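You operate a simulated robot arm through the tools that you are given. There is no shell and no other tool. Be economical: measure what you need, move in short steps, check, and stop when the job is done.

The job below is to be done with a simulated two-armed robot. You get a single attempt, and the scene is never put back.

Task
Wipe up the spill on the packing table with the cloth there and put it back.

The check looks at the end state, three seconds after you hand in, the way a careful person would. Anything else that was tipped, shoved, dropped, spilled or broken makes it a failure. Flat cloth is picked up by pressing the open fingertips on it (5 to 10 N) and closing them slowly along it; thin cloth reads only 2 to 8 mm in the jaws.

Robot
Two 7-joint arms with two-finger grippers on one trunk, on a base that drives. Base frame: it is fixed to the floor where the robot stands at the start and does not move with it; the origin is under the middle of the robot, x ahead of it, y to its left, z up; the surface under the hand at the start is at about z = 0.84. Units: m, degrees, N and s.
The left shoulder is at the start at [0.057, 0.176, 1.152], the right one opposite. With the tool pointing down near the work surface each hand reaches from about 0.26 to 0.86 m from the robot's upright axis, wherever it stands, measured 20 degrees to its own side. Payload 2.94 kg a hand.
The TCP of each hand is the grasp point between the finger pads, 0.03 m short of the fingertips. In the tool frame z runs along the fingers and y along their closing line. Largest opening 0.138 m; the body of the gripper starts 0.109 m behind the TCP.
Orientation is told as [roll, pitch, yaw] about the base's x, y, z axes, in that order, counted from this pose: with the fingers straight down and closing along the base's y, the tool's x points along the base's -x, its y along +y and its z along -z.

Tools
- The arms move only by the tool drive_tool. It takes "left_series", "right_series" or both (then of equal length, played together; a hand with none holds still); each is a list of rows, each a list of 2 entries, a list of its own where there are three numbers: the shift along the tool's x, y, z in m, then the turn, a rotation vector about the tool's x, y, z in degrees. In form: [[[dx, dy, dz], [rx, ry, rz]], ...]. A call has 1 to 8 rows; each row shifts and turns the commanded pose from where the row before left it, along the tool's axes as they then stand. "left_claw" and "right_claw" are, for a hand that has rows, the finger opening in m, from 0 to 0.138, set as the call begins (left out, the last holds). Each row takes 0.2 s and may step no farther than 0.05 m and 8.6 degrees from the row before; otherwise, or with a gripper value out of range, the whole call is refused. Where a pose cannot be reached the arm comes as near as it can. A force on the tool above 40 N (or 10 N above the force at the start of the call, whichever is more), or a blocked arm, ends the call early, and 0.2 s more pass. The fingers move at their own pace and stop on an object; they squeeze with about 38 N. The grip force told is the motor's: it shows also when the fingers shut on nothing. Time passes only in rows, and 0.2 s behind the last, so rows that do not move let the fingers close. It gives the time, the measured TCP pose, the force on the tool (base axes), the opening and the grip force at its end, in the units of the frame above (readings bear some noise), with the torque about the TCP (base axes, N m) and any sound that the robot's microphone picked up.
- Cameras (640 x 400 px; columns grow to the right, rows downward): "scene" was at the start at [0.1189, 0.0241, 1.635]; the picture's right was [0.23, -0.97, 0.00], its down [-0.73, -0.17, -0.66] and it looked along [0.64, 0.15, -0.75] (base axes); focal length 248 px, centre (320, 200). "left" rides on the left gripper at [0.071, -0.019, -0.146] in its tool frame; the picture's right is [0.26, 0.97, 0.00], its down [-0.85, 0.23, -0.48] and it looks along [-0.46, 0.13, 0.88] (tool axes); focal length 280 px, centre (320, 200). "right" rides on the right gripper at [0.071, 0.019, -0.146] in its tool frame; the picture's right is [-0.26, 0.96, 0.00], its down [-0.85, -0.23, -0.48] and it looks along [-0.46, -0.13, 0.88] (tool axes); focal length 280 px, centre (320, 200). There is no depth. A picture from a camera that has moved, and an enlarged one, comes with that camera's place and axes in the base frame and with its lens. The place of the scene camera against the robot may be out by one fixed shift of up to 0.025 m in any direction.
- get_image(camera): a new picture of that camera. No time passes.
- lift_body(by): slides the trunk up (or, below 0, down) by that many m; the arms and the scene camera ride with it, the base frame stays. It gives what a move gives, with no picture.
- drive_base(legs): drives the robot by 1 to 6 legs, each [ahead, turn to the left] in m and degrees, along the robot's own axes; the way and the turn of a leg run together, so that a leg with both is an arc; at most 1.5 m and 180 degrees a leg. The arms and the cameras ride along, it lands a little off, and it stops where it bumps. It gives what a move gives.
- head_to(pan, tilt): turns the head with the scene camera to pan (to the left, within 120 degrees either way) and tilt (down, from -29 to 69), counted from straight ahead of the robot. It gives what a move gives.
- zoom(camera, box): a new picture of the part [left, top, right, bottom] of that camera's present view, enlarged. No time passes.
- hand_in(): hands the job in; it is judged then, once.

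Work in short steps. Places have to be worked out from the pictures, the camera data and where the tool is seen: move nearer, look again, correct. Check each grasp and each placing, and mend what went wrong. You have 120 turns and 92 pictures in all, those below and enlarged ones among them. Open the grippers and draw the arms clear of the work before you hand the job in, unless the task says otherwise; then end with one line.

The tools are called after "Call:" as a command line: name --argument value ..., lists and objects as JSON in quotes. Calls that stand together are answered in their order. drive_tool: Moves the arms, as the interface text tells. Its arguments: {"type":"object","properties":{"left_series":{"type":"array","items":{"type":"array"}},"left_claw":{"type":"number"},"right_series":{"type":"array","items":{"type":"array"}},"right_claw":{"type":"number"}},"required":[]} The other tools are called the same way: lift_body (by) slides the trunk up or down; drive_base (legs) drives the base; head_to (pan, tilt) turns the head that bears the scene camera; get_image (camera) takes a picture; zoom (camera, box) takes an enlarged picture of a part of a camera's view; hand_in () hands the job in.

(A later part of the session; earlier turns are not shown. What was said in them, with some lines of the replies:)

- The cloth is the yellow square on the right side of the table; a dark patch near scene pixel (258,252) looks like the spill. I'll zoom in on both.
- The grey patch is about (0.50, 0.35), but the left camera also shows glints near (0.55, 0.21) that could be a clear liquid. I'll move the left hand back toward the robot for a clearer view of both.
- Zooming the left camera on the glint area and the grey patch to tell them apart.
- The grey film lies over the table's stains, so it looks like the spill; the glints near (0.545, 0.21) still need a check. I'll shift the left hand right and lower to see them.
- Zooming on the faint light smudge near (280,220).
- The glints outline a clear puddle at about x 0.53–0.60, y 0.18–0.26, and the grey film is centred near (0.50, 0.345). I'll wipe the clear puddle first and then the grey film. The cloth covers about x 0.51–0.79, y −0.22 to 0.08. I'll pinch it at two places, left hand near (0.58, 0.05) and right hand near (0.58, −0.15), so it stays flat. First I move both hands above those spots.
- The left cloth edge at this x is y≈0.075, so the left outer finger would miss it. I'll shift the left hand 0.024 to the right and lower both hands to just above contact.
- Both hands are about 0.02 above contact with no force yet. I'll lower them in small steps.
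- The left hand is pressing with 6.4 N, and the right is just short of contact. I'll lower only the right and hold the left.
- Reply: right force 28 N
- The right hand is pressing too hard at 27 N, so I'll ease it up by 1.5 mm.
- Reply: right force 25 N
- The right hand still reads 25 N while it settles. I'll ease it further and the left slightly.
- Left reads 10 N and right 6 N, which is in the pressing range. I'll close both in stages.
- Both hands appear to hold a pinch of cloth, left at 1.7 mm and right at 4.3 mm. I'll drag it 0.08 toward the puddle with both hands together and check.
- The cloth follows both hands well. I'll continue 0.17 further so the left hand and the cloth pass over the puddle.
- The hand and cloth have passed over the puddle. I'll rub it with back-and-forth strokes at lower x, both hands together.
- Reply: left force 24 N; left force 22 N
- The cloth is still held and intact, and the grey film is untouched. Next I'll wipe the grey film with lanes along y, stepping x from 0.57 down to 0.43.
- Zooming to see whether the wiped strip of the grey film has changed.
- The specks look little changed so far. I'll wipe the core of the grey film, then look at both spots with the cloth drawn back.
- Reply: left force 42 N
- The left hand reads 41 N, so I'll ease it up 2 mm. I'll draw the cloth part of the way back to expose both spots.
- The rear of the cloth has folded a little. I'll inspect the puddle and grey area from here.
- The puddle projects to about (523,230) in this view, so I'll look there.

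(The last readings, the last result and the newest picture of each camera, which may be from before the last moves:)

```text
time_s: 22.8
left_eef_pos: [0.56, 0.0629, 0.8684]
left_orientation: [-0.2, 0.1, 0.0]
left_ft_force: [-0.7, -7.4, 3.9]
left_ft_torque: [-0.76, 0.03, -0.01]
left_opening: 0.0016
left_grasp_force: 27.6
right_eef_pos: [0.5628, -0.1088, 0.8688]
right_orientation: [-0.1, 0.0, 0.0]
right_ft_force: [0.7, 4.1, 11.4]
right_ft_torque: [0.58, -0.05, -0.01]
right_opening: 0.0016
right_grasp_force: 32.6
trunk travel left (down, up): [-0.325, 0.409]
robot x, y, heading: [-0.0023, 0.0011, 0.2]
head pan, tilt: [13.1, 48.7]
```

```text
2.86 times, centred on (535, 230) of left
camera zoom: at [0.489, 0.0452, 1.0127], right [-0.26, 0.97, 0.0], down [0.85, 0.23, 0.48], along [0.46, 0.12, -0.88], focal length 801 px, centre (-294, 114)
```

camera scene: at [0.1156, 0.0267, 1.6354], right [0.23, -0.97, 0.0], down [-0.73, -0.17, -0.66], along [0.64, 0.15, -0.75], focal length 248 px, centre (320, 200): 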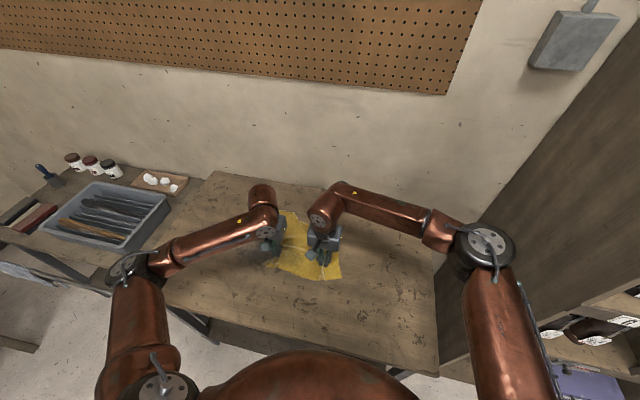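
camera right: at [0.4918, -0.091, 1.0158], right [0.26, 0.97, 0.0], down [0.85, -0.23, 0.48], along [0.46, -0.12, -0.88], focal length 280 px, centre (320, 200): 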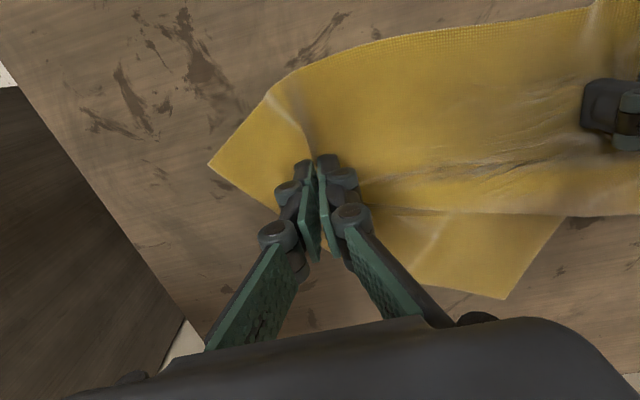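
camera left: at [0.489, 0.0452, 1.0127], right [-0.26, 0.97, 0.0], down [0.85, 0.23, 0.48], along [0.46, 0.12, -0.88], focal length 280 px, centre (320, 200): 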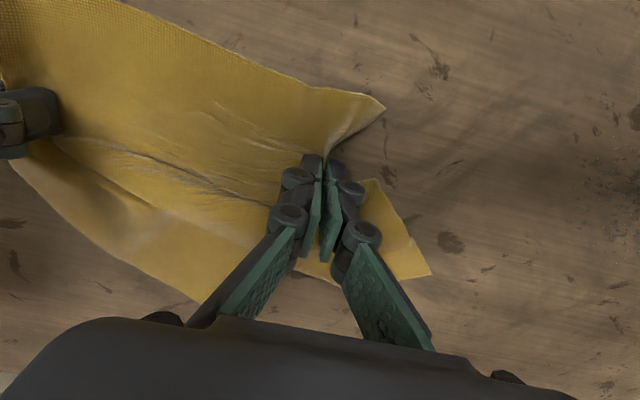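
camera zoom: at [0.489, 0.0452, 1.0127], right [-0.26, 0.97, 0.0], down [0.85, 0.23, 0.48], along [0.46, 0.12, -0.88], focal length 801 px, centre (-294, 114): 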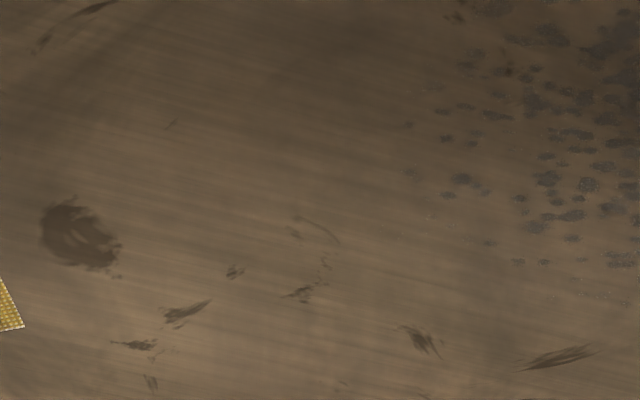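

The clear puddle seems to be gone, while the grey patch hasn't changed, so it looks like an old stain. I'll release the left hand, keep the right holding, and take the earlier viewpoint to verify.

Call:
drive_tool --left_series '[[[0, 0, 0], [0, 0, 0]], [[0, 0, 0], [0, 0, 0]], [[0, 0, -0.03], [0, 0, 0]], [[0, 0, -0.04], [0, 0, 0]], [[0, 0, -0.04], [0, 0, 0]], [[0.035, 0.05, -0.02], [0, 0, 0]], [[0.035, 0.05, -0.02], [0, 0, 0]], [[0.035, 0.05, 0], [0, 0, 0]]]' --left_claw 0.06

Call:
get_image --camera "left"

Call:
zoom --camera "left" --box '[215, 150, 375, 250]'

Call:
zoom --camera "scene" --box '[190, 180, 410, 310]'

```text
refused: row 6 steps farther than a row can; nothing moved
```

```text
58 pictures are left
camera left: at [0.489, 0.0452, 1.0127], right [-0.26, 0.97, 0.0], down [0.85, 0.23, 0.48], along [0.46, 0.12, -0.88], focal length 280 px, centre (320, 200)
```

left: 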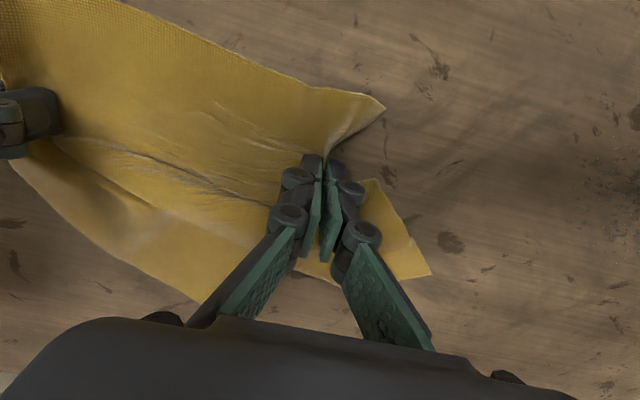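

```text
4.00 times, centred on (295, 200) of left
camera zoom: at [0.489, 0.0452, 1.0127], right [-0.26, 0.97, 0.0], down [0.85, 0.23, 0.48], along [0.46, 0.12, -0.88], focal length 1122 px, centre (420, 200)
```

zoom: 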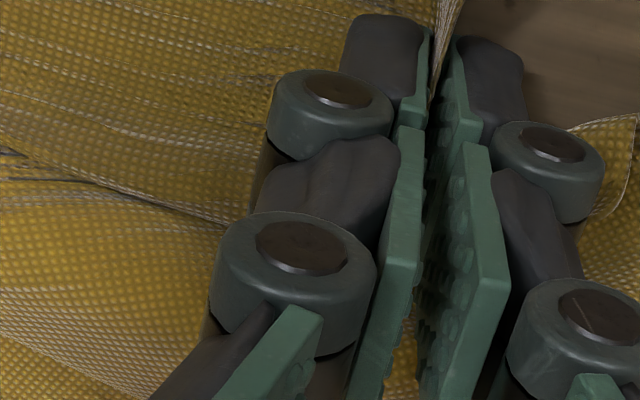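

```text
2.91 times, centred on (300, 245) of scene
camera zoom: at [0.1185, 0.0298, 1.635], right [0.23, -0.97, 0.0], down [-0.73, -0.17, -0.66], along [0.64, 0.15, -0.75], focal length 723 px, centre (378, 69)
```

zoom: 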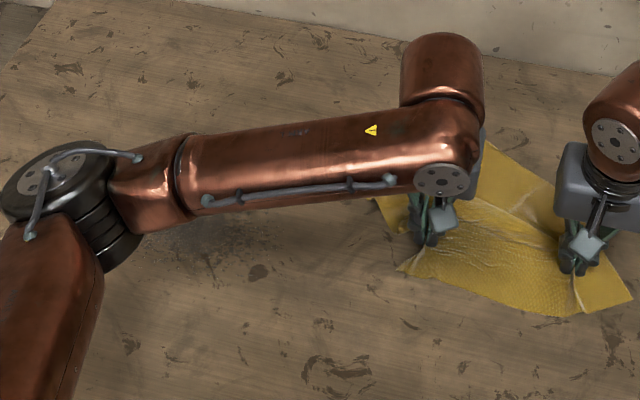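

That call was refused because a row was too long, so I'll resend it with smaller steps.

Call:
drive_tool --left_series '[[[0, 0, 0], [0, 0, 0]], [[0, 0, 0], [0, 0, 0]], [[0, 0, -0.03], [0, 0, 0]], [[0, 0, -0.045], [0, 0, 0]], [[0, 0, -0.045], [0, 0, 0]], [[0.025, 0.035, -0.015], [0, 0, 0]], [[0.025, 0.035, -0.015], [0, 0, 0]], [[0.03, 0.038, 0], [0, 0, 0]]]' --left_claw 0.06

Call:
drive_tool --left_series '[[[0.025, 0.04, 0], [0, 0, 0]], [[0.0, 0.01, 0], [0, 0, 0]]]'

Call:
get_image --camera "left"

Call:
zoom --camera "left" --box '[215, 150, 375, 250]'

Call:
zoom --camera "scene" --box '[220, 180, 440, 310]'

```text
time_s: 24.6
left_eef_pos: [0.478, 0.1705, 1.0214]
left_orientation: [-0.1, 0.0, -0.1]
left_ft_force: [-0.3, -0.7, 0.9]
left_ft_torque: [0.03, 0.01, 0.0]
left_opening: 0.0605
left_grasp_force: 0.0
right_eef_pos: [0.5617, -0.1118, 0.8689]
right_orientation: [0.1, 0.0, -0.3]
right_ft_force: [0.6, 0.7, -0.3]
right_ft_torque: [-0.05, 0.01, 0.02]
right_opening: 0.0072
right_grasp_force: 34.1
trunk travel left (down, up): [-0.325, 0.409]
robot x, y, heading: [-0.0011, 0.0003, -0.2]
head pan, tilt: [13.1, 48.7]
```

```text
time_s: 25.2
left_eef_pos: [0.454, 0.2209, 1.021]
left_orientation: [0.0, 0.0, -0.2]
left_ft_force: [-0.3, 0.3, 0.4]
left_ft_torque: [-0.02, 0.0, -0.01]
left_opening: 0.0596
left_grasp_force: 0.0
right_eef_pos: [0.562, -0.1122, 0.8695]
right_orientation: [0.1, -0.1, -0.1]
right_ft_force: [-0.5, -1.0, 3.5]
right_ft_torque: [0.24, -0.08, 0.02]
right_opening: 0.0
right_grasp_force: 26.9
trunk travel left (down, up): [-0.325, 0.409]
robot x, y, heading: [0.0012, 0.0036, 0.1]
head pan, tilt: [13.1, 48.7]
```

```text
55 pictures are left
camera left: at [0.3823, 0.2026, 1.1639], right [-0.26, 0.97, 0.0], down [0.85, 0.23, 0.48], along [0.46, 0.12, -0.88], focal length 280 px, centre (320, 200)
```

left: 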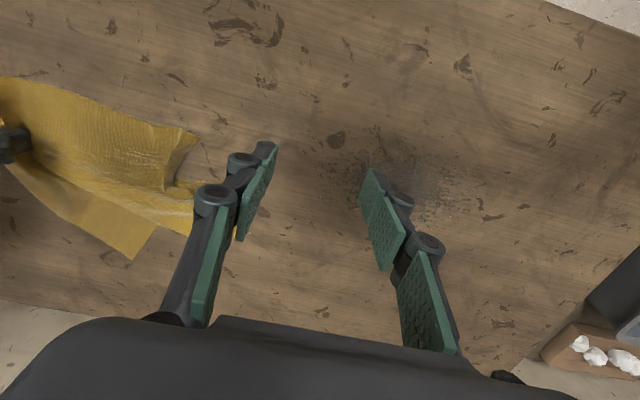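

```text
4.00 times, centred on (295, 200) of left
camera zoom: at [0.3823, 0.2026, 1.1639], right [-0.26, 0.97, 0.0], down [0.85, 0.23, 0.48], along [0.46, 0.12, -0.88], focal length 1122 px, centre (420, 200)
```

zoom: 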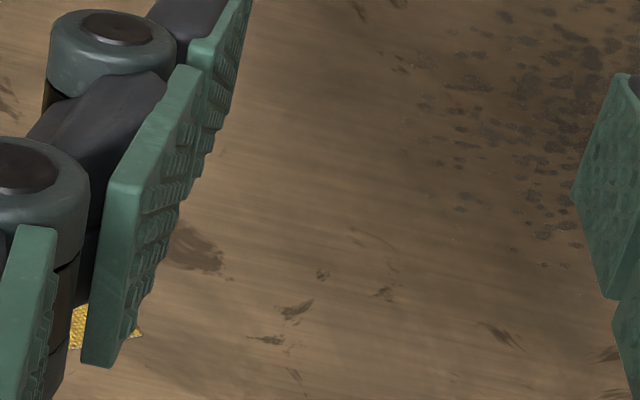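

```text
2.91 times, centred on (330, 245) of scene
camera zoom: at [0.1165, 0.0282, 1.6352], right [0.23, -0.97, 0.0], down [-0.73, -0.17, -0.66], along [0.64, 0.15, -0.75], focal length 723 px, centre (291, 69)
```

zoom: 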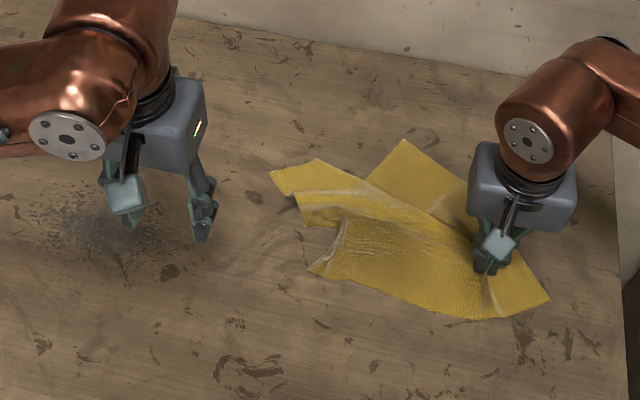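

The puddle area now looks clean. I'll open the left fingers wide and check the grey patch again for comparison.

Call:
drive_tool --left_series '[[[0.0, 0.04, -0.02], [0, 0, 0]], [[0.0, 0.04, -0.02], [0, 0, 0]], [[0.0, 0.04, -0.02], [0, 0, 0]], [[0, 0, 0], [0, 0, 0]]]' --left_claw 0.138

Call:
zoom --camera "left" --box '[240, 90, 400, 190]'

Call:
zoom --camera "left" --box '[180, 100, 340, 200]'

```text
time_s: 26.2
left_eef_pos: [0.4544, 0.3407, 1.0783]
left_orientation: [-0.1, 0.0, -0.1]
left_ft_force: [0.5, -0.7, 0.1]
left_ft_torque: [0.03, -0.02, -0.03]
left_opening: 0.138
left_grasp_force: 0.0
right_eef_pos: [0.5619, -0.1111, 0.8683]
right_orientation: [0.1, 0.0, -0.1]
right_ft_force: [-0.2, 0.5, 1.1]
right_ft_torque: [-0.01, -0.01, -0.01]
right_opening: 0.0061
right_grasp_force: 30.0
trunk travel left (down, up): [-0.325, 0.409]
robot x, y, heading: [-0.0033, 0.0031, 0.0]
head pan, tilt: [13.1, 48.7]
```

```text
4.00 times, centred on (320, 140) of left
camera zoom: at [0.383, 0.3224, 1.2232], right [-0.26, 0.97, 0.0], down [0.85, 0.23, 0.48], along [0.46, 0.12, -0.88], focal length 1122 px, centre (320, 440)
```

zoom: 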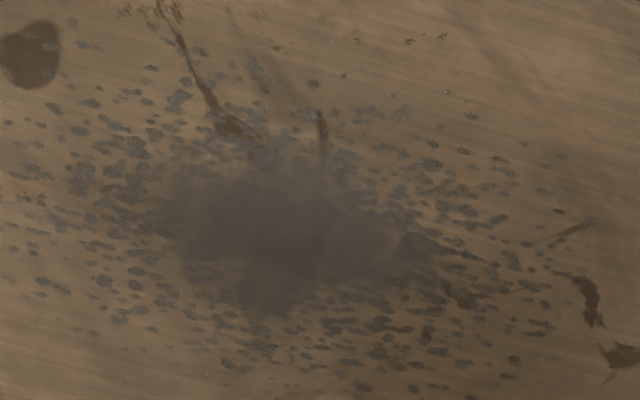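

```text
4.00 times, centred on (260, 150) of left
camera zoom: at [0.383, 0.3224, 1.2232], right [-0.26, 0.97, 0.0], down [0.85, 0.23, 0.48], along [0.46, 0.12, -0.88], focal length 1122 px, centre (560, 400)
```

zoom: 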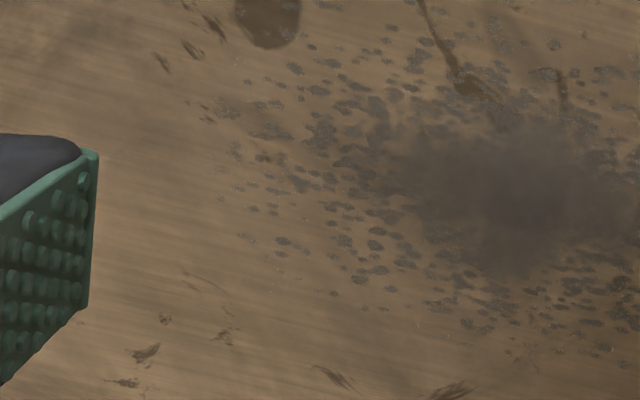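

The grey patch is identical to before, so it's a permanent stain, and the real spill (the clear puddle) is gone. Now I'll restore the cloth. First I need a clear look at how it lies.

Call:
zoom --camera "scene" --box '[290, 190, 450, 300]'

Call:
get_image --camera "right"

```text
3.64 times, centred on (370, 245) of scene
camera zoom: at [0.1168, 0.0286, 1.6352], right [0.23, -0.97, 0.0], down [-0.73, -0.17, -0.66], along [0.64, 0.15, -0.75], focal length 903 px, centre (138, 36)
```

zoom: 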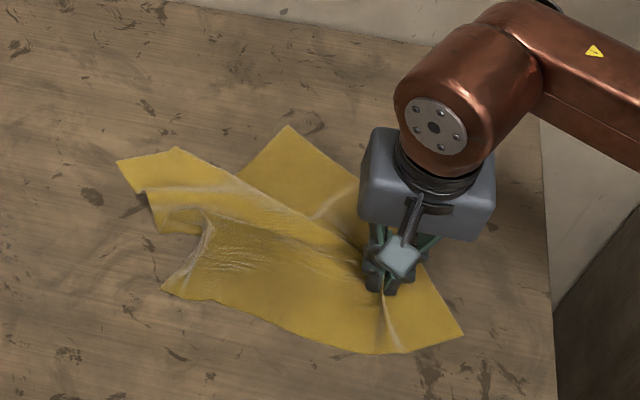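

```text
49 pictures are left
camera right: at [0.4908, -0.0924, 1.0162], right [0.26, 0.96, 0.0], down [0.85, -0.23, 0.48], along [0.46, -0.12, -0.88], focal length 280 px, centre (320, 200)
```

right: 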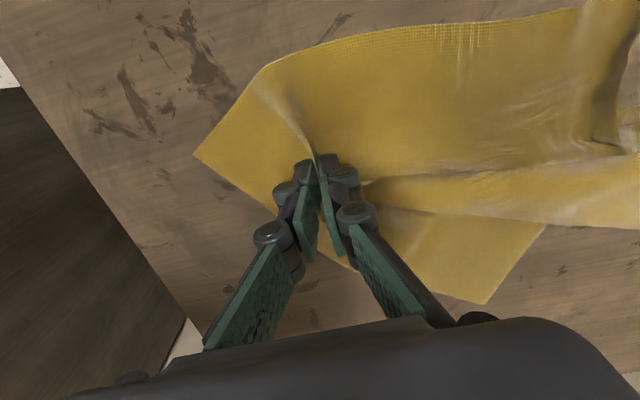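

The far half is pleated. I estimate the corners now at A(far-left)≈(0.62,0.17), D(far-right)≈(0.71,0.00), B(near-left)≈(0.49,0.09) and C(near-right)≈(0.51,−0.18). I'll release the right hand, pinch near D at about (0.66,−0.01), and pull it back to its place.

Call:
drive_tool --right_series '[[[0, 0, 0], [0, 0, 0]], [[0, 0, 0], [0, 0, 0]], [[0, 0, -0.03], [0, 0, 0]], [[0, 0, -0.03], [0, 0, 0]], [[-0.033, 0.035, 0], [0, 0, 0]], [[-0.033, 0.035, 0], [0, 0, 0]], [[-0.03, 0.034, 0], [0, 0, 0]], [[0, 0, 0], [0, 0, 0]]]' --right_claw 0.045

Call:
get_image --camera "right"

Call:
zoom --camera "scene" --box '[290, 190, 450, 300]'

```text
time_s: 28.0
left_eef_pos: [0.4554, 0.3368, 1.0789]
left_orientation: [0.0, 0.0, 0.0]
left_ft_force: [0.6, 0.3, -0.2]
left_ft_torque: [0.04, 0.02, 0.01]
left_opening: 0.1381
left_grasp_force: 0.0
right_eef_pos: [0.6598, -0.0061, 0.9286]
right_orientation: [0.2, 0.0, -0.2]
right_ft_force: [-0.4, 0.1, 0.7]
right_ft_torque: [0.06, -0.04, -0.02]
right_opening: 0.0452
right_grasp_force: 0.0
trunk travel left (down, up): [-0.325, 0.409]
robot x, y, heading: [-0.0015, 0.0011, 0.1]
head pan, tilt: [13.1, 48.7]
```

```text
48 pictures are left
camera right: at [0.5884, 0.0113, 1.075], right [0.26, 0.96, 0.0], down [0.85, -0.23, 0.47], along [0.46, -0.12, -0.88], focal length 280 px, centre (320, 200)
```

right: 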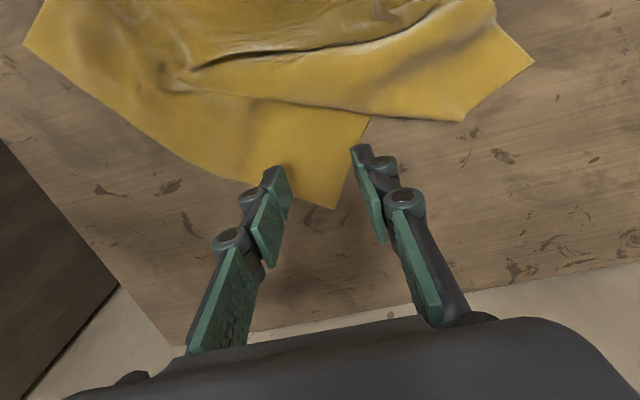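

```text
3.64 times, centred on (370, 245) of scene
camera zoom: at [0.1183, 0.025, 1.6351], right [0.23, -0.97, 0.0], down [-0.73, -0.17, -0.66], along [0.64, 0.15, -0.75], focal length 903 px, centre (138, 36)
```

zoom: 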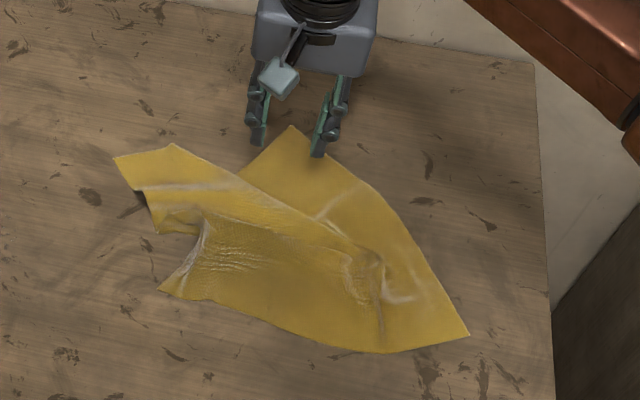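

D is actually at about (0.72,−0.01), and at x≈0.665 the cloth spans y −0.07 to +0.03. I'll shift slightly and lower to just above contact.

Call:
drive_tool --right_series '[[[-0.006, -0.013, 0.02], [0, 0, 0]], [[0, 0, 0.02], [0, 0, 0]], [[0, 0, 0.015], [0, 0, 0]], [[0, 0, 0.003], [0, 0, 0]], [[0, 0, 0], [0, 0, 0]], [[0, 0, 0], [0, 0, 0]]]'

```text
time_s: 29.4
left_eef_pos: [0.456, 0.3388, 1.0791]
left_orientation: [-0.1, 0.0, -0.2]
left_ft_force: [-1.1, -0.3, 0.3]
left_ft_torque: [-0.01, -0.02, 0.02]
left_opening: 0.1379
left_grasp_force: 0.0
right_eef_pos: [0.6659, -0.02, 0.8704]
right_orientation: [0.3, -0.1, -0.3]
right_ft_force: [2.5, 1.0, 8.8]
right_ft_torque: [-0.15, -0.09, 0.03]
right_opening: 0.0449
right_grasp_force: 0.1
trunk travel left (down, up): [-0.325, 0.409]
robot x, y, heading: [0.0006, 0.0027, -0.1]
head pan, tilt: [13.1, 48.7]
```

The hand is pressing with 8.8 N, which is good. Closing in stages now.

Call:
drive_tool --right_series '[[[0, 0, 0], [0, 0, 0]], [[0, 0, 0], [0, 0, 0]]]' --right_claw 0.02

Call:
drive_tool --right_series '[[[0, 0, 0], [0, 0, 0]], [[0, 0, 0], [0, 0, 0]], [[0, 0, 0], [0, 0, 0]]]' --right_claw 0.0

Call:
get_image --camera "right"

```text
time_s: 30.0
left_eef_pos: [0.4563, 0.3387, 1.08]
left_orientation: [-0.1, 0.1, -0.2]
left_ft_force: [-0.2, -1.1, -0.5]
left_ft_torque: [0.02, 0.04, 0.02]
left_opening: 0.1381
left_grasp_force: 0.1
right_eef_pos: [0.664, -0.021, 0.8703]
right_orientation: [0.2, 0.0, 0.0]
right_ft_force: [-1.1, -1.2, 7.8]
right_ft_torque: [0.02, -0.02, 0.0]
right_opening: 0.0188
right_grasp_force: 0.1
trunk travel left (down, up): [-0.325, 0.409]
robot x, y, heading: [0.0021, 0.0055, -0.1]
head pan, tilt: [13.1, 48.7]
```

```text
time_s: 30.8
left_eef_pos: [0.4553, 0.3386, 1.08]
left_orientation: [-0.1, 0.0, -0.1]
left_ft_force: [-0.6, 0.5, -0.4]
left_ft_torque: [0.05, 0.01, -0.01]
left_opening: 0.1383
left_grasp_force: 0.1
right_eef_pos: [0.664, -0.0196, 0.8701]
right_orientation: [0.1, 0.0, -0.2]
right_ft_force: [-0.6, -1.0, 3.2]
right_ft_torque: [0.02, -0.04, -0.05]
right_opening: 0.0054
right_grasp_force: 43.7
trunk travel left (down, up): [-0.325, 0.409]
robot x, y, heading: [0.0002, 0.0047, 0.2]
head pan, tilt: [13.1, 48.7]
```

```text
46 pictures are left
camera right: at [0.5939, -0.0015, 1.017], right [0.26, 0.96, 0.0], down [0.85, -0.23, 0.47], along [0.46, -0.12, -0.88], focal length 280 px, centre (320, 200)
```

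right: 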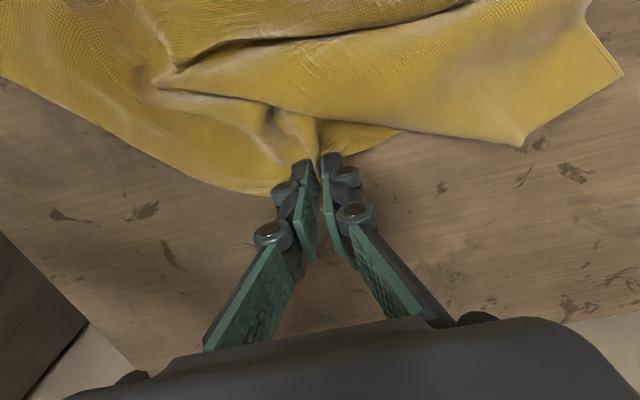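

The corner is gripped at 5.4 mm. It needs to go to about (0.73,−0.20), with the cloth turned about 43° clockwise. I'll lift a few mm and pull toward that in steps, rotating on the way, which also keeps the gripper body narrow near the cabinet panel.

Call:
drive_tool --right_series '[[[0, 0, -0.006], [0, 0, 0]], [[-0.015, -0.03, 0], [0, 0, 0]], [[-0.015, -0.03, 0], [0, 0, 0]], [[-0.01, -0.03, 0], [0, 0, 0]], [[0, 0, 0], [0, 0, 8.5]], [[0, 0, 0], [0, 0, 8.5]], [[0, 0, 0], [0, 0, 8.5]], [[0, 0, 0], [0, 0, 8.5]]]'

Call:
zoom --camera "scene" --box '[290, 190, 450, 300]'

Call:
get_image --camera "right"

```text
time_s: 32.6
left_eef_pos: [0.4559, 0.3377, 1.0791]
left_orientation: [-0.1, 0.1, -0.1]
left_ft_force: [0.1, 0.6, 0.6]
left_ft_torque: [-0.01, 0.02, -0.05]
left_opening: 0.1381
left_grasp_force: 0.1
right_eef_pos: [0.7045, -0.1094, 0.8753]
right_orientation: [0.1, 0.1, -34.3]
right_ft_force: [-0.2, -0.3, -1.7]
right_ft_torque: [-0.07, -0.02, 0.0]
right_opening: 0.0009
right_grasp_force: 25.4
trunk travel left (down, up): [-0.325, 0.409]
robot x, y, heading: [-0.0012, 0.0051, 0.1]
head pan, tilt: [13.1, 48.7]
```

```text
3.64 times, centred on (370, 245) of scene
camera zoom: at [0.1187, 0.0265, 1.635], right [0.23, -0.97, 0.0], down [-0.73, -0.17, -0.66], along [0.64, 0.15, -0.75], focal length 903 px, centre (138, 36)
```

zoom: 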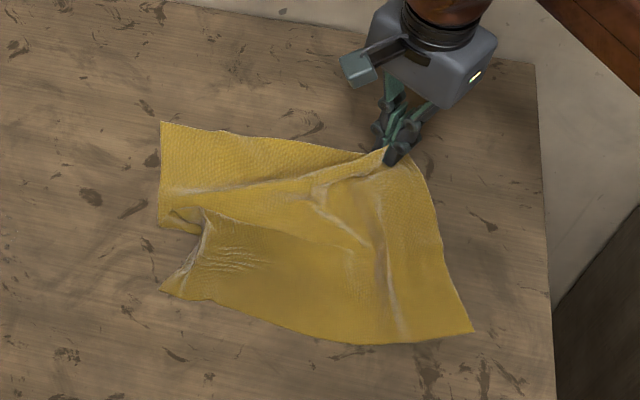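

```text
44 pictures are left
camera right: at [0.6568, -0.0558, 1.0219], right [0.76, 0.65, 0.0], down [0.57, -0.67, 0.47], along [0.31, -0.36, -0.88], focal length 280 px, centre (320, 200)
```

right: 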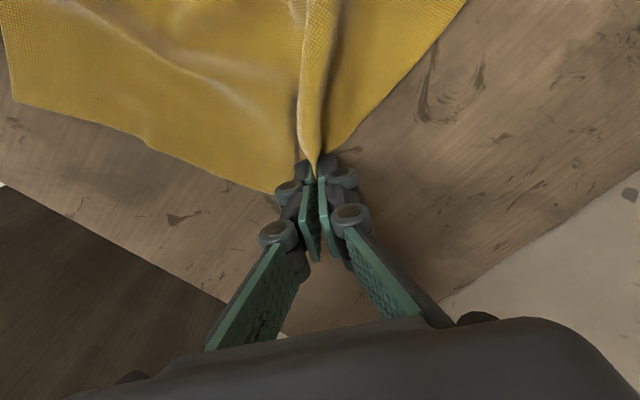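

The pleat is opening well. I'll continue about (0.035, −0.08) in base axes.

Call:
drive_tool --right_series '[[[-0.0247, -0.0155, 0], [0, 0, 0]], [[-0.0247, -0.0155, 0], [0, 0, 0]], [[-0.0247, -0.0155, 0], [0, 0, 0]], [[0, 0, 0], [0, 0, 8.5]], [[0, 0, 0], [0, 0, 0]]]'

Call:
zoom --camera "scene" --box '[290, 190, 450, 300]'

```text
time_s: 33.8
left_eef_pos: [0.4565, 0.3387, 1.0795]
left_orientation: [0.0, 0.2, -0.1]
left_ft_force: [0.5, -0.3, -0.2]
left_ft_torque: [0.0, 0.03, 0.02]
left_opening: 0.1379
left_grasp_force: 0.0
right_eef_pos: [0.7386, -0.19, 0.8762]
right_orientation: [0.0, 0.0, -42.6]
right_ft_force: [-1.0, -0.7, -0.7]
right_ft_torque: [-0.02, -0.01, -0.01]
right_opening: 0.0054
right_grasp_force: 43.0
trunk travel left (down, up): [-0.325, 0.409]
robot x, y, heading: [-0.0001, -0.0016, -0.2]
head pan, tilt: [13.1, 48.7]
```

```text
3.64 times, centred on (370, 245) of scene
camera zoom: at [0.1188, 0.0261, 1.635], right [0.23, -0.97, 0.0], down [-0.73, -0.17, -0.66], along [0.64, 0.15, -0.75], focal length 903 px, centre (138, 36)
```

zoom: 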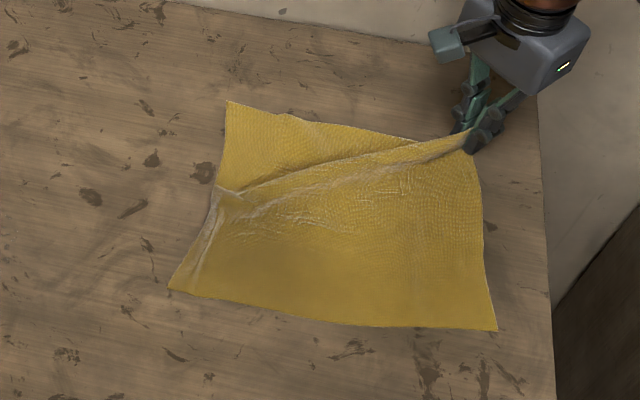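

The cloth is nearly flat again. Far-left corner A is at about (0.727,0.067) and should be near (0.795,0.073). I'll keep the right hand holding D and bring the left hand above A.

Call:
drive_tool --left_series '[[[-0.03, -0.038, 0], [0, 0, 0]], [[-0.03, -0.038, 0], [0, 0, 0]], [[-0.03, -0.038, 0], [0, 0, 0]], [[-0.03, -0.038, 0], [0, 0, 0]], [[-0.03, -0.038, 0], [0, 0, 0]], [[-0.03, -0.038, 0], [0, 0, 0]], [[-0.03, -0.038, 0], [0, 0, 0]], [[-0.03, -0.038, 0], [0, 0, 0]]]' --left_claw 0.045

Call:
drive_tool --left_series '[[[0, 0, 0.045], [0, 0, 0]], [[0, 0, 0.045], [0, 0, 0]], [[0, 0, 0.045], [0, 0, 0]], [[0, 0, 0], [0, 0, 0]]]'

Call:
get_image --camera "left"

```text
time_s: 35.6
left_eef_pos: [0.6967, 0.0307, 1.0786]
left_orientation: [0.1, 0.1, -0.2]
left_ft_force: [-0.5, -0.8, 0.5]
left_ft_torque: [0.04, 0.04, -0.03]
left_opening: 0.0451
left_grasp_force: 0.1
right_eef_pos: [0.7408, -0.1927, 0.8737]
right_orientation: [0.0, 0.3, -42.7]
right_ft_force: [-0.8, -1.6, 1.6]
right_ft_torque: [0.12, -0.03, 0.02]
right_opening: 0.0049
right_grasp_force: 30.3
trunk travel left (down, up): [-0.325, 0.409]
robot x, y, heading: [0.0019, 0.0032, -0.0]
head pan, tilt: [13.1, 48.7]
```

```text
time_s: 36.6
left_eef_pos: [0.6938, 0.0341, 0.9446]
left_orientation: [0.1, 0.0, -0.1]
left_ft_force: [-0.7, 0.0, 0.0]
left_ft_torque: [-0.01, -0.01, 0.06]
left_opening: 0.045
left_grasp_force: 0.1
right_eef_pos: [0.7401, -0.1901, 0.8774]
right_orientation: [0.2, 0.1, -42.7]
right_ft_force: [-1.1, 0.0, -0.2]
right_ft_torque: [-0.02, 0.09, 0.0]
right_opening: 0.0003
right_grasp_force: 25.0
trunk travel left (down, up): [-0.325, 0.409]
robot x, y, heading: [-0.002, 0.0001, -0.0]
head pan, tilt: [13.1, 48.7]
```

```text
42 pictures are left
camera left: at [0.6228, 0.0154, 1.0873], right [-0.26, 0.97, 0.0], down [0.85, 0.23, 0.48], along [0.46, 0.12, -0.88], focal length 280 px, centre (320, 200)
```

left: 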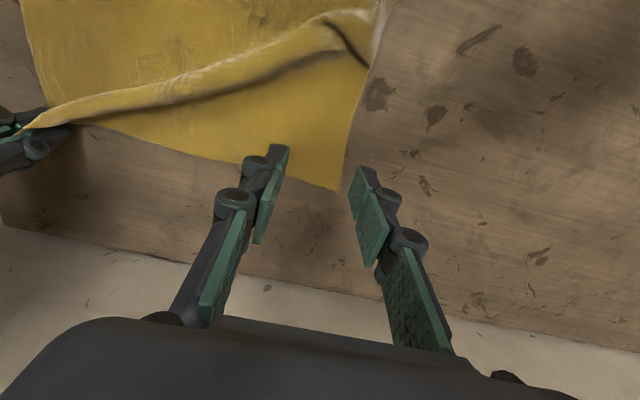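

A is at about (0.736,0.063), and a pinch at (0.698,0.031) fits on the cloth. Lowering to contact.

Call:
drive_tool --left_series '[[[-0.004, -0.004, 0.025], [0, 0, 0]], [[0, 0, 0.025], [0, 0, 0]], [[0, 0, 0.02], [0, 0, 0]], [[0, 0, 0.004], [0, 0, 0]], [[0, 0, 0], [0, 0, 0]], [[0, 0, 0], [0, 0, 0]]]'

```text
time_s: 38.0
left_eef_pos: [0.6983, 0.031, 0.8713]
left_orientation: [0.0, -0.1, -0.1]
left_ft_force: [2.2, 0.8, 11.7]
left_ft_torque: [0.09, -0.14, -0.02]
left_opening: 0.0458
left_grasp_force: 0.2
right_eef_pos: [0.7407, -0.1898, 0.8751]
right_orientation: [0.1, 0.0, -42.6]
right_ft_force: [-0.8, 1.0, -0.3]
right_ft_torque: [-0.03, 0.16, 0.02]
right_opening: 0.0
right_grasp_force: 24.7
trunk travel left (down, up): [-0.325, 0.409]
robot x, y, heading: [-0.0005, 0.0071, -0.2]
head pan, tilt: [13.1, 48.7]
```

Contact reads about 12 N, so I'll ease up a hair and close in stages.

Call:
drive_tool --left_series '[[[0, 0, -0.0003], [0, 0, 0]], [[0, 0, 0], [0, 0, 0]]]' --left_claw 0.02

Call:
drive_tool --left_series '[[[0, 0, 0], [0, 0, 0]], [[0, 0, 0], [0, 0, 0]], [[0, 0, 0], [0, 0, 0]]]' --left_claw 0.0

Call:
drive_tool --left_series '[[[0, 0, -0.004], [0, 0, 0]], [[-0.02, 0.002, 0], [0, 0, 0]], [[-0.02, 0.003, 0], [0, 0, 0]], [[-0.015, 0.003, 0], [0, 0, 0]], [[0, 0, 0], [0, 0, 0]]]'

Call:
zoom --camera "scene" --box '[290, 190, 450, 300]'

Call:
get_image --camera "left"

```text
time_s: 38.6
left_eef_pos: [0.6982, 0.0298, 0.872]
left_orientation: [0.0, 0.0, 0.0]
left_ft_force: [-1.4, 1.5, 9.6]
left_ft_torque: [0.19, 0.01, 0.02]
left_opening: 0.0196
left_grasp_force: 0.0
right_eef_pos: [0.7394, -0.1899, 0.8751]
right_orientation: [0.0, 0.1, -42.6]
right_ft_force: [-0.4, -0.6, 1.3]
right_ft_torque: [-0.06, 0.07, 0.0]
right_opening: 0.0001
right_grasp_force: 24.5
trunk travel left (down, up): [-0.325, 0.409]
robot x, y, heading: [0.0004, 0.0045, -0.2]
head pan, tilt: [13.1, 48.7]
```

```text
time_s: 39.4
left_eef_pos: [0.6999, 0.0306, 0.8703]
left_orientation: [-0.1, -0.1, -0.1]
left_ft_force: [-0.6, 0.0, 0.1]
left_ft_torque: [0.02, -0.01, -0.01]
left_opening: 0.0034
left_grasp_force: 29.8
right_eef_pos: [0.7402, -0.1904, 0.8757]
right_orientation: [0.2, 0.0, -42.6]
right_ft_force: [-0.6, -0.1, 2.0]
right_ft_torque: [0.02, -0.04, 0.0]
right_opening: 0.0003
right_grasp_force: 25.0
trunk travel left (down, up): [-0.325, 0.409]
robot x, y, heading: [-0.0005, 0.0013, -0.0]
head pan, tilt: [13.1, 48.7]
```

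```text
time_s: 40.6
left_eef_pos: [0.754, 0.0373, 0.8746]
left_orientation: [-0.1, -0.1, -0.3]
left_ft_force: [-3.6, -1.4, 10.3]
left_ft_torque: [-0.31, -0.1, 0.02]
left_opening: 0.0
left_grasp_force: 26.4
right_eef_pos: [0.739, -0.1897, 0.875]
right_orientation: [0.1, 0.2, -42.7]
right_ft_force: [-0.4, 0.4, -0.1]
right_ft_torque: [-0.02, 0.05, 0.01]
right_opening: 0.0049
right_grasp_force: 31.6
trunk travel left (down, up): [-0.325, 0.409]
robot x, y, heading: [-0.0002, 0.002, -0.1]
head pan, tilt: [13.1, 48.7]
```

```text
3.64 times, centred on (370, 245) of scene
camera zoom: at [0.1185, 0.0257, 1.635], right [0.23, -0.97, 0.0], down [-0.73, -0.17, -0.66], along [0.64, 0.15, -0.75], focal length 903 px, centre (138, 36)
```

zoom: 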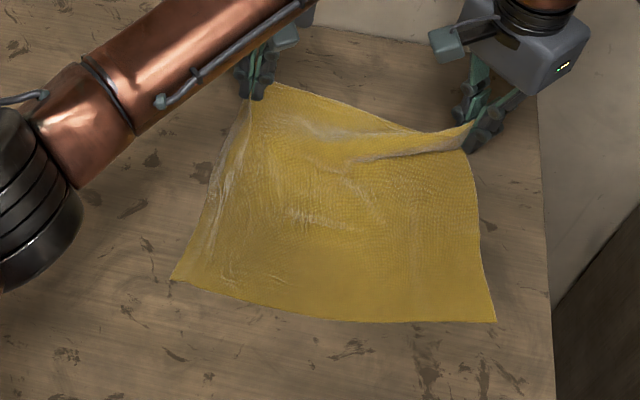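

```text
40 pictures are left
camera left: at [0.6826, 0.0194, 1.0184], right [-0.26, 0.97, 0.0], down [0.85, 0.23, 0.48], along [0.46, 0.12, -0.88], focal length 280 px, centre (320, 200)
```

left: 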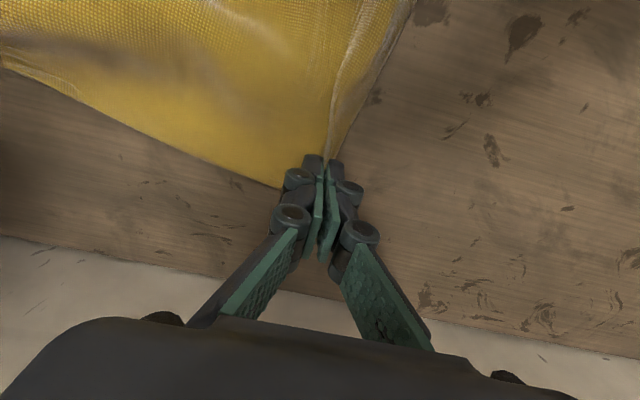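

The cloth is nearly square with its original outline, needing only about 1 cm more. I'll pull both far corners slightly outward, lower them, and open slowly in place.

Call:
drive_tool --left_series '[[[-0.006, 0.004, 0], [0, 0, 0]], [[-0.006, 0.004, 0], [0, 0, 0]], [[0, 0, 0.003], [0, 0, 0]], [[0, 0, 0], [0, 0, 0]]]' --right_series '[[[-0.007, 0, 0], [0, 0, 0]], [[-0.007, 0, 0], [0, 0, 0]], [[0, 0, 0.004], [0, 0, 0]], [[0, 0, 0], [0, 0, 0]]]'

Call:
drive_tool --left_series '[[[0, 0, 0], [0, 0, 0]], [[0, 0, 0], [0, 0, 0]], [[0, 0, 0], [0, 0, 0]]]' --right_series '[[[0, 0, 0], [0, 0, 0]], [[0, 0, 0], [0, 0, 0]], [[0, 0, 0], [0, 0, 0]]]' --left_claw 0.035 --right_claw 0.035

Call:
drive_tool --left_series '[[[0, 0, -0.02], [0, 0, 0]], [[0, 0, -0.03], [0, 0, 0]], [[0, 0, -0.04], [0, 0, 0]], [[0, 0.0, -0.04], [0, 0, 0]], [[0, 0.04, 0], [0, 0, 0]], [[0, 0.045, 0], [0, 0, 0]], [[0, 0.045, 0], [0, 0, 0]], [[0, 0.045, 0], [0, 0, 0]]]' --right_series '[[[0, 0, -0.02], [0, 0, 0]], [[0, 0, -0.03], [0, 0, 0]], [[0, 0, -0.04], [0, 0, 0]], [[0, 0, -0.04], [0, 0, 0]], [[0, 0, -0.04], [0, 0, 0]], [[0, 0, -0.04], [0, 0, 0]], [[0, 0, 0], [0, 0, 0]], [[0, 0, 0], [0, 0, 0]]]'

Call:
zoom --camera "scene" --box '[290, 190, 450, 300]'

```text
time_s: 41.6
left_eef_pos: [0.7669, 0.046, 0.8712]
left_orientation: [-0.1, 0.1, -0.1]
left_ft_force: [0.2, -2.5, 6.2]
left_ft_torque: [-0.06, -0.09, 0.02]
left_opening: 0.0002
left_grasp_force: 29.4
right_eef_pos: [0.7512, -0.1999, 0.8699]
right_orientation: [0.1, 0.0, -42.7]
right_ft_force: [-0.4, 0.8, -0.2]
right_ft_torque: [0.07, -0.01, -0.03]
right_opening: 0.0029
right_grasp_force: 29.3
trunk travel left (down, up): [-0.325, 0.409]
robot x, y, heading: [0.002, 0.0001, -0.0]
head pan, tilt: [13.1, 48.7]
```

```text
time_s: 42.4
left_eef_pos: [0.7655, 0.0456, 0.8706]
left_orientation: [-0.1, 0.2, 0.0]
left_ft_force: [-0.4, 0.6, 2.8]
left_ft_torque: [0.01, -0.01, 0.02]
left_opening: 0.035
left_grasp_force: 0.1
right_eef_pos: [0.7501, -0.2002, 0.8711]
right_orientation: [0.0, 0.1, -42.6]
right_ft_force: [0.5, 0.7, -0.1]
right_ft_torque: [0.01, -0.02, 0.02]
right_opening: 0.0347
right_grasp_force: 0.0
trunk travel left (down, up): [-0.325, 0.409]
robot x, y, heading: [-0.0012, 0.0015, -0.0]
head pan, tilt: [13.1, 48.7]
```

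```text
time_s: 44.2
left_eef_pos: [0.7667, 0.2237, 1.0002]
left_orientation: [-0.1, 0.2, 0.0]
left_ft_force: [0.0, 0.8, -0.4]
left_ft_torque: [-0.06, -0.01, 0.0]
left_opening: 0.0355
left_grasp_force: 0.1
right_eef_pos: [0.7513, -0.1982, 1.0813]
right_orientation: [0.0, 0.1, -42.7]
right_ft_force: [-0.1, -0.3, 0.6]
right_ft_torque: [-0.08, 0.02, -0.04]
right_opening: 0.0351
right_grasp_force: 0.0
trunk travel left (down, up): [-0.325, 0.409]
robot x, y, heading: [-0.0031, 0.0087, -0.0]
head pan, tilt: [13.1, 48.7]
```

```text
3.64 times, centred on (370, 245) of scene
camera zoom: at [0.1199, 0.029, 1.6348], right [0.23, -0.97, 0.0], down [-0.73, -0.17, -0.66], along [0.64, 0.15, -0.75], focal length 903 px, centre (138, 36)
```

zoom: 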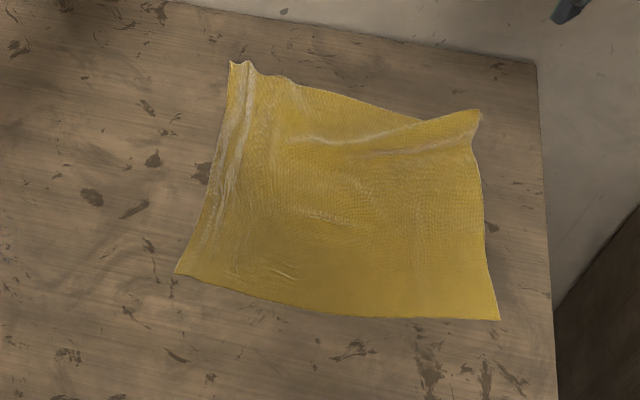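

The cloth is back flat within about 1–3 cm of its original outline. I'll open the grippers, draw both arms back and check the puddle area once more.

Call:
drive_tool --left_series '[[[0.045, 0, -0.01], [0, 0, 0]], [[0.045, 0, -0.01], [0, 0, 0]], [[0.045, 0, 0], [0, 0, 0]], [[0.045, 0, 0], [0, 0, 0]], [[0.045, 0, 0], [0, 0, 0]], [[0.045, 0, 0], [0, 0, 0]], [[0.04, 0, 0], [0, 0, 0]]]' --right_series '[[[0.034, -0.0245, 0], [0, 0, 0]], [[0.034, -0.0245, 0], [0, 0, 0]], [[0.034, -0.0245, 0], [0, 0, 0]], [[0.034, -0.0245, 0], [0, 0, 0]], [[0.034, -0.0245, 0], [0, 0, 0]], [[0.034, -0.0245, 0], [0, 0, 0]], [[0, 0, 0], [0, 0, 0]]]' --left_claw 0.138 --right_claw 0.1

Call:
get_image --camera "left"

Call:
zoom --camera "left" --box '[215, 150, 375, 250]'

Call:
get_image --camera "scene"

```text
time_s: 45.8
left_eef_pos: [0.4561, 0.2244, 1.0201]
left_orientation: [-0.3, 0.0, -0.1]
left_ft_force: [0.7, 0.3, -0.3]
left_ft_torque: [-0.01, 0.04, 0.01]
left_opening: 0.138
left_grasp_force: 0.2
right_eef_pos: [0.4991, -0.1688, 1.0821]
right_orientation: [0.0, 0.0, -42.7]
right_ft_force: [0.4, 0.3, 0.1]
right_ft_torque: [-0.01, 0.0, -0.03]
right_opening: 0.1
right_grasp_force: 0.2
trunk travel left (down, up): [-0.325, 0.409]
robot x, y, heading: [-0.0001, 0.0012, 0.1]
head pan, tilt: [13.1, 48.7]
```

```text
38 pictures are left
camera left: at [0.3838, 0.2068, 1.1644], right [-0.26, 0.97, 0.0], down [0.85, 0.23, 0.47], along [0.46, 0.12, -0.88], focal length 280 px, centre (320, 200)
```

left: 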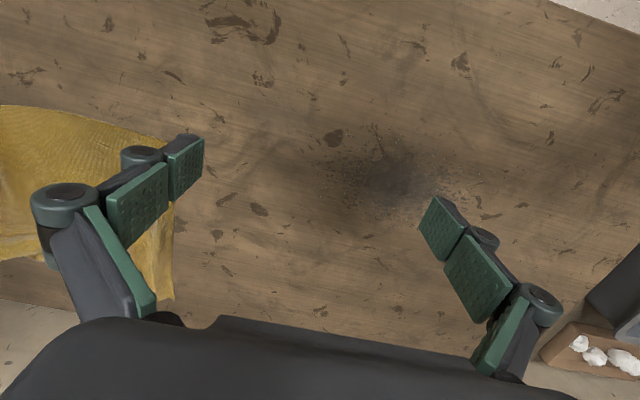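

```text
4.00 times, centred on (295, 200) of left
camera zoom: at [0.3838, 0.2068, 1.1644], right [-0.26, 0.97, 0.0], down [0.85, 0.23, 0.47], along [0.46, 0.12, -0.88], focal length 1122 px, centre (420, 200)
```

zoom: 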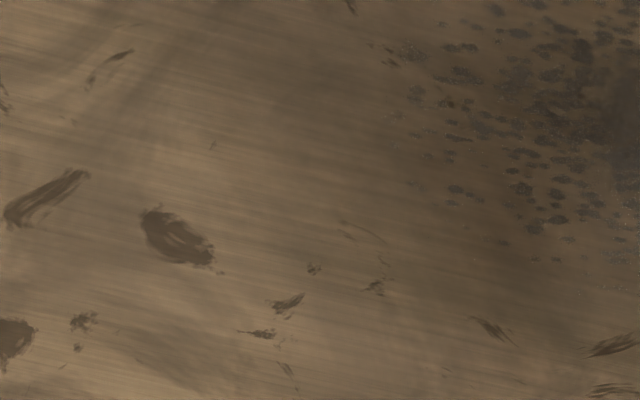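

```text
36 pictures are left
camera scene: at [0.1166, 0.0307, 1.6351], right [0.23, -0.97, 0.0], down [-0.73, -0.17, -0.66], along [0.64, 0.15, -0.75], focal length 248 px, centre (320, 200)
```

scene: 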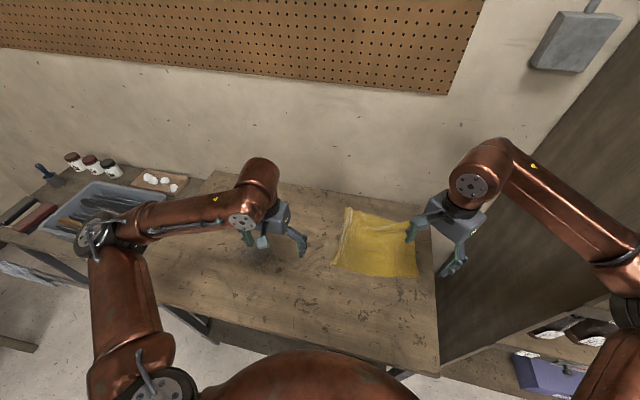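

The puddle is gone with no residue, the cloth lies flat in its place, and both hands are open and clear. Handing in.

Call:
hand_in

```text
The job is handed in.
```

I wiped up the clear puddle with the cloth and laid the cloth back flat to within about 3 cm of where it was; the grey patch beside it didn't change when wiped, so I took it to be an old stain and left it.
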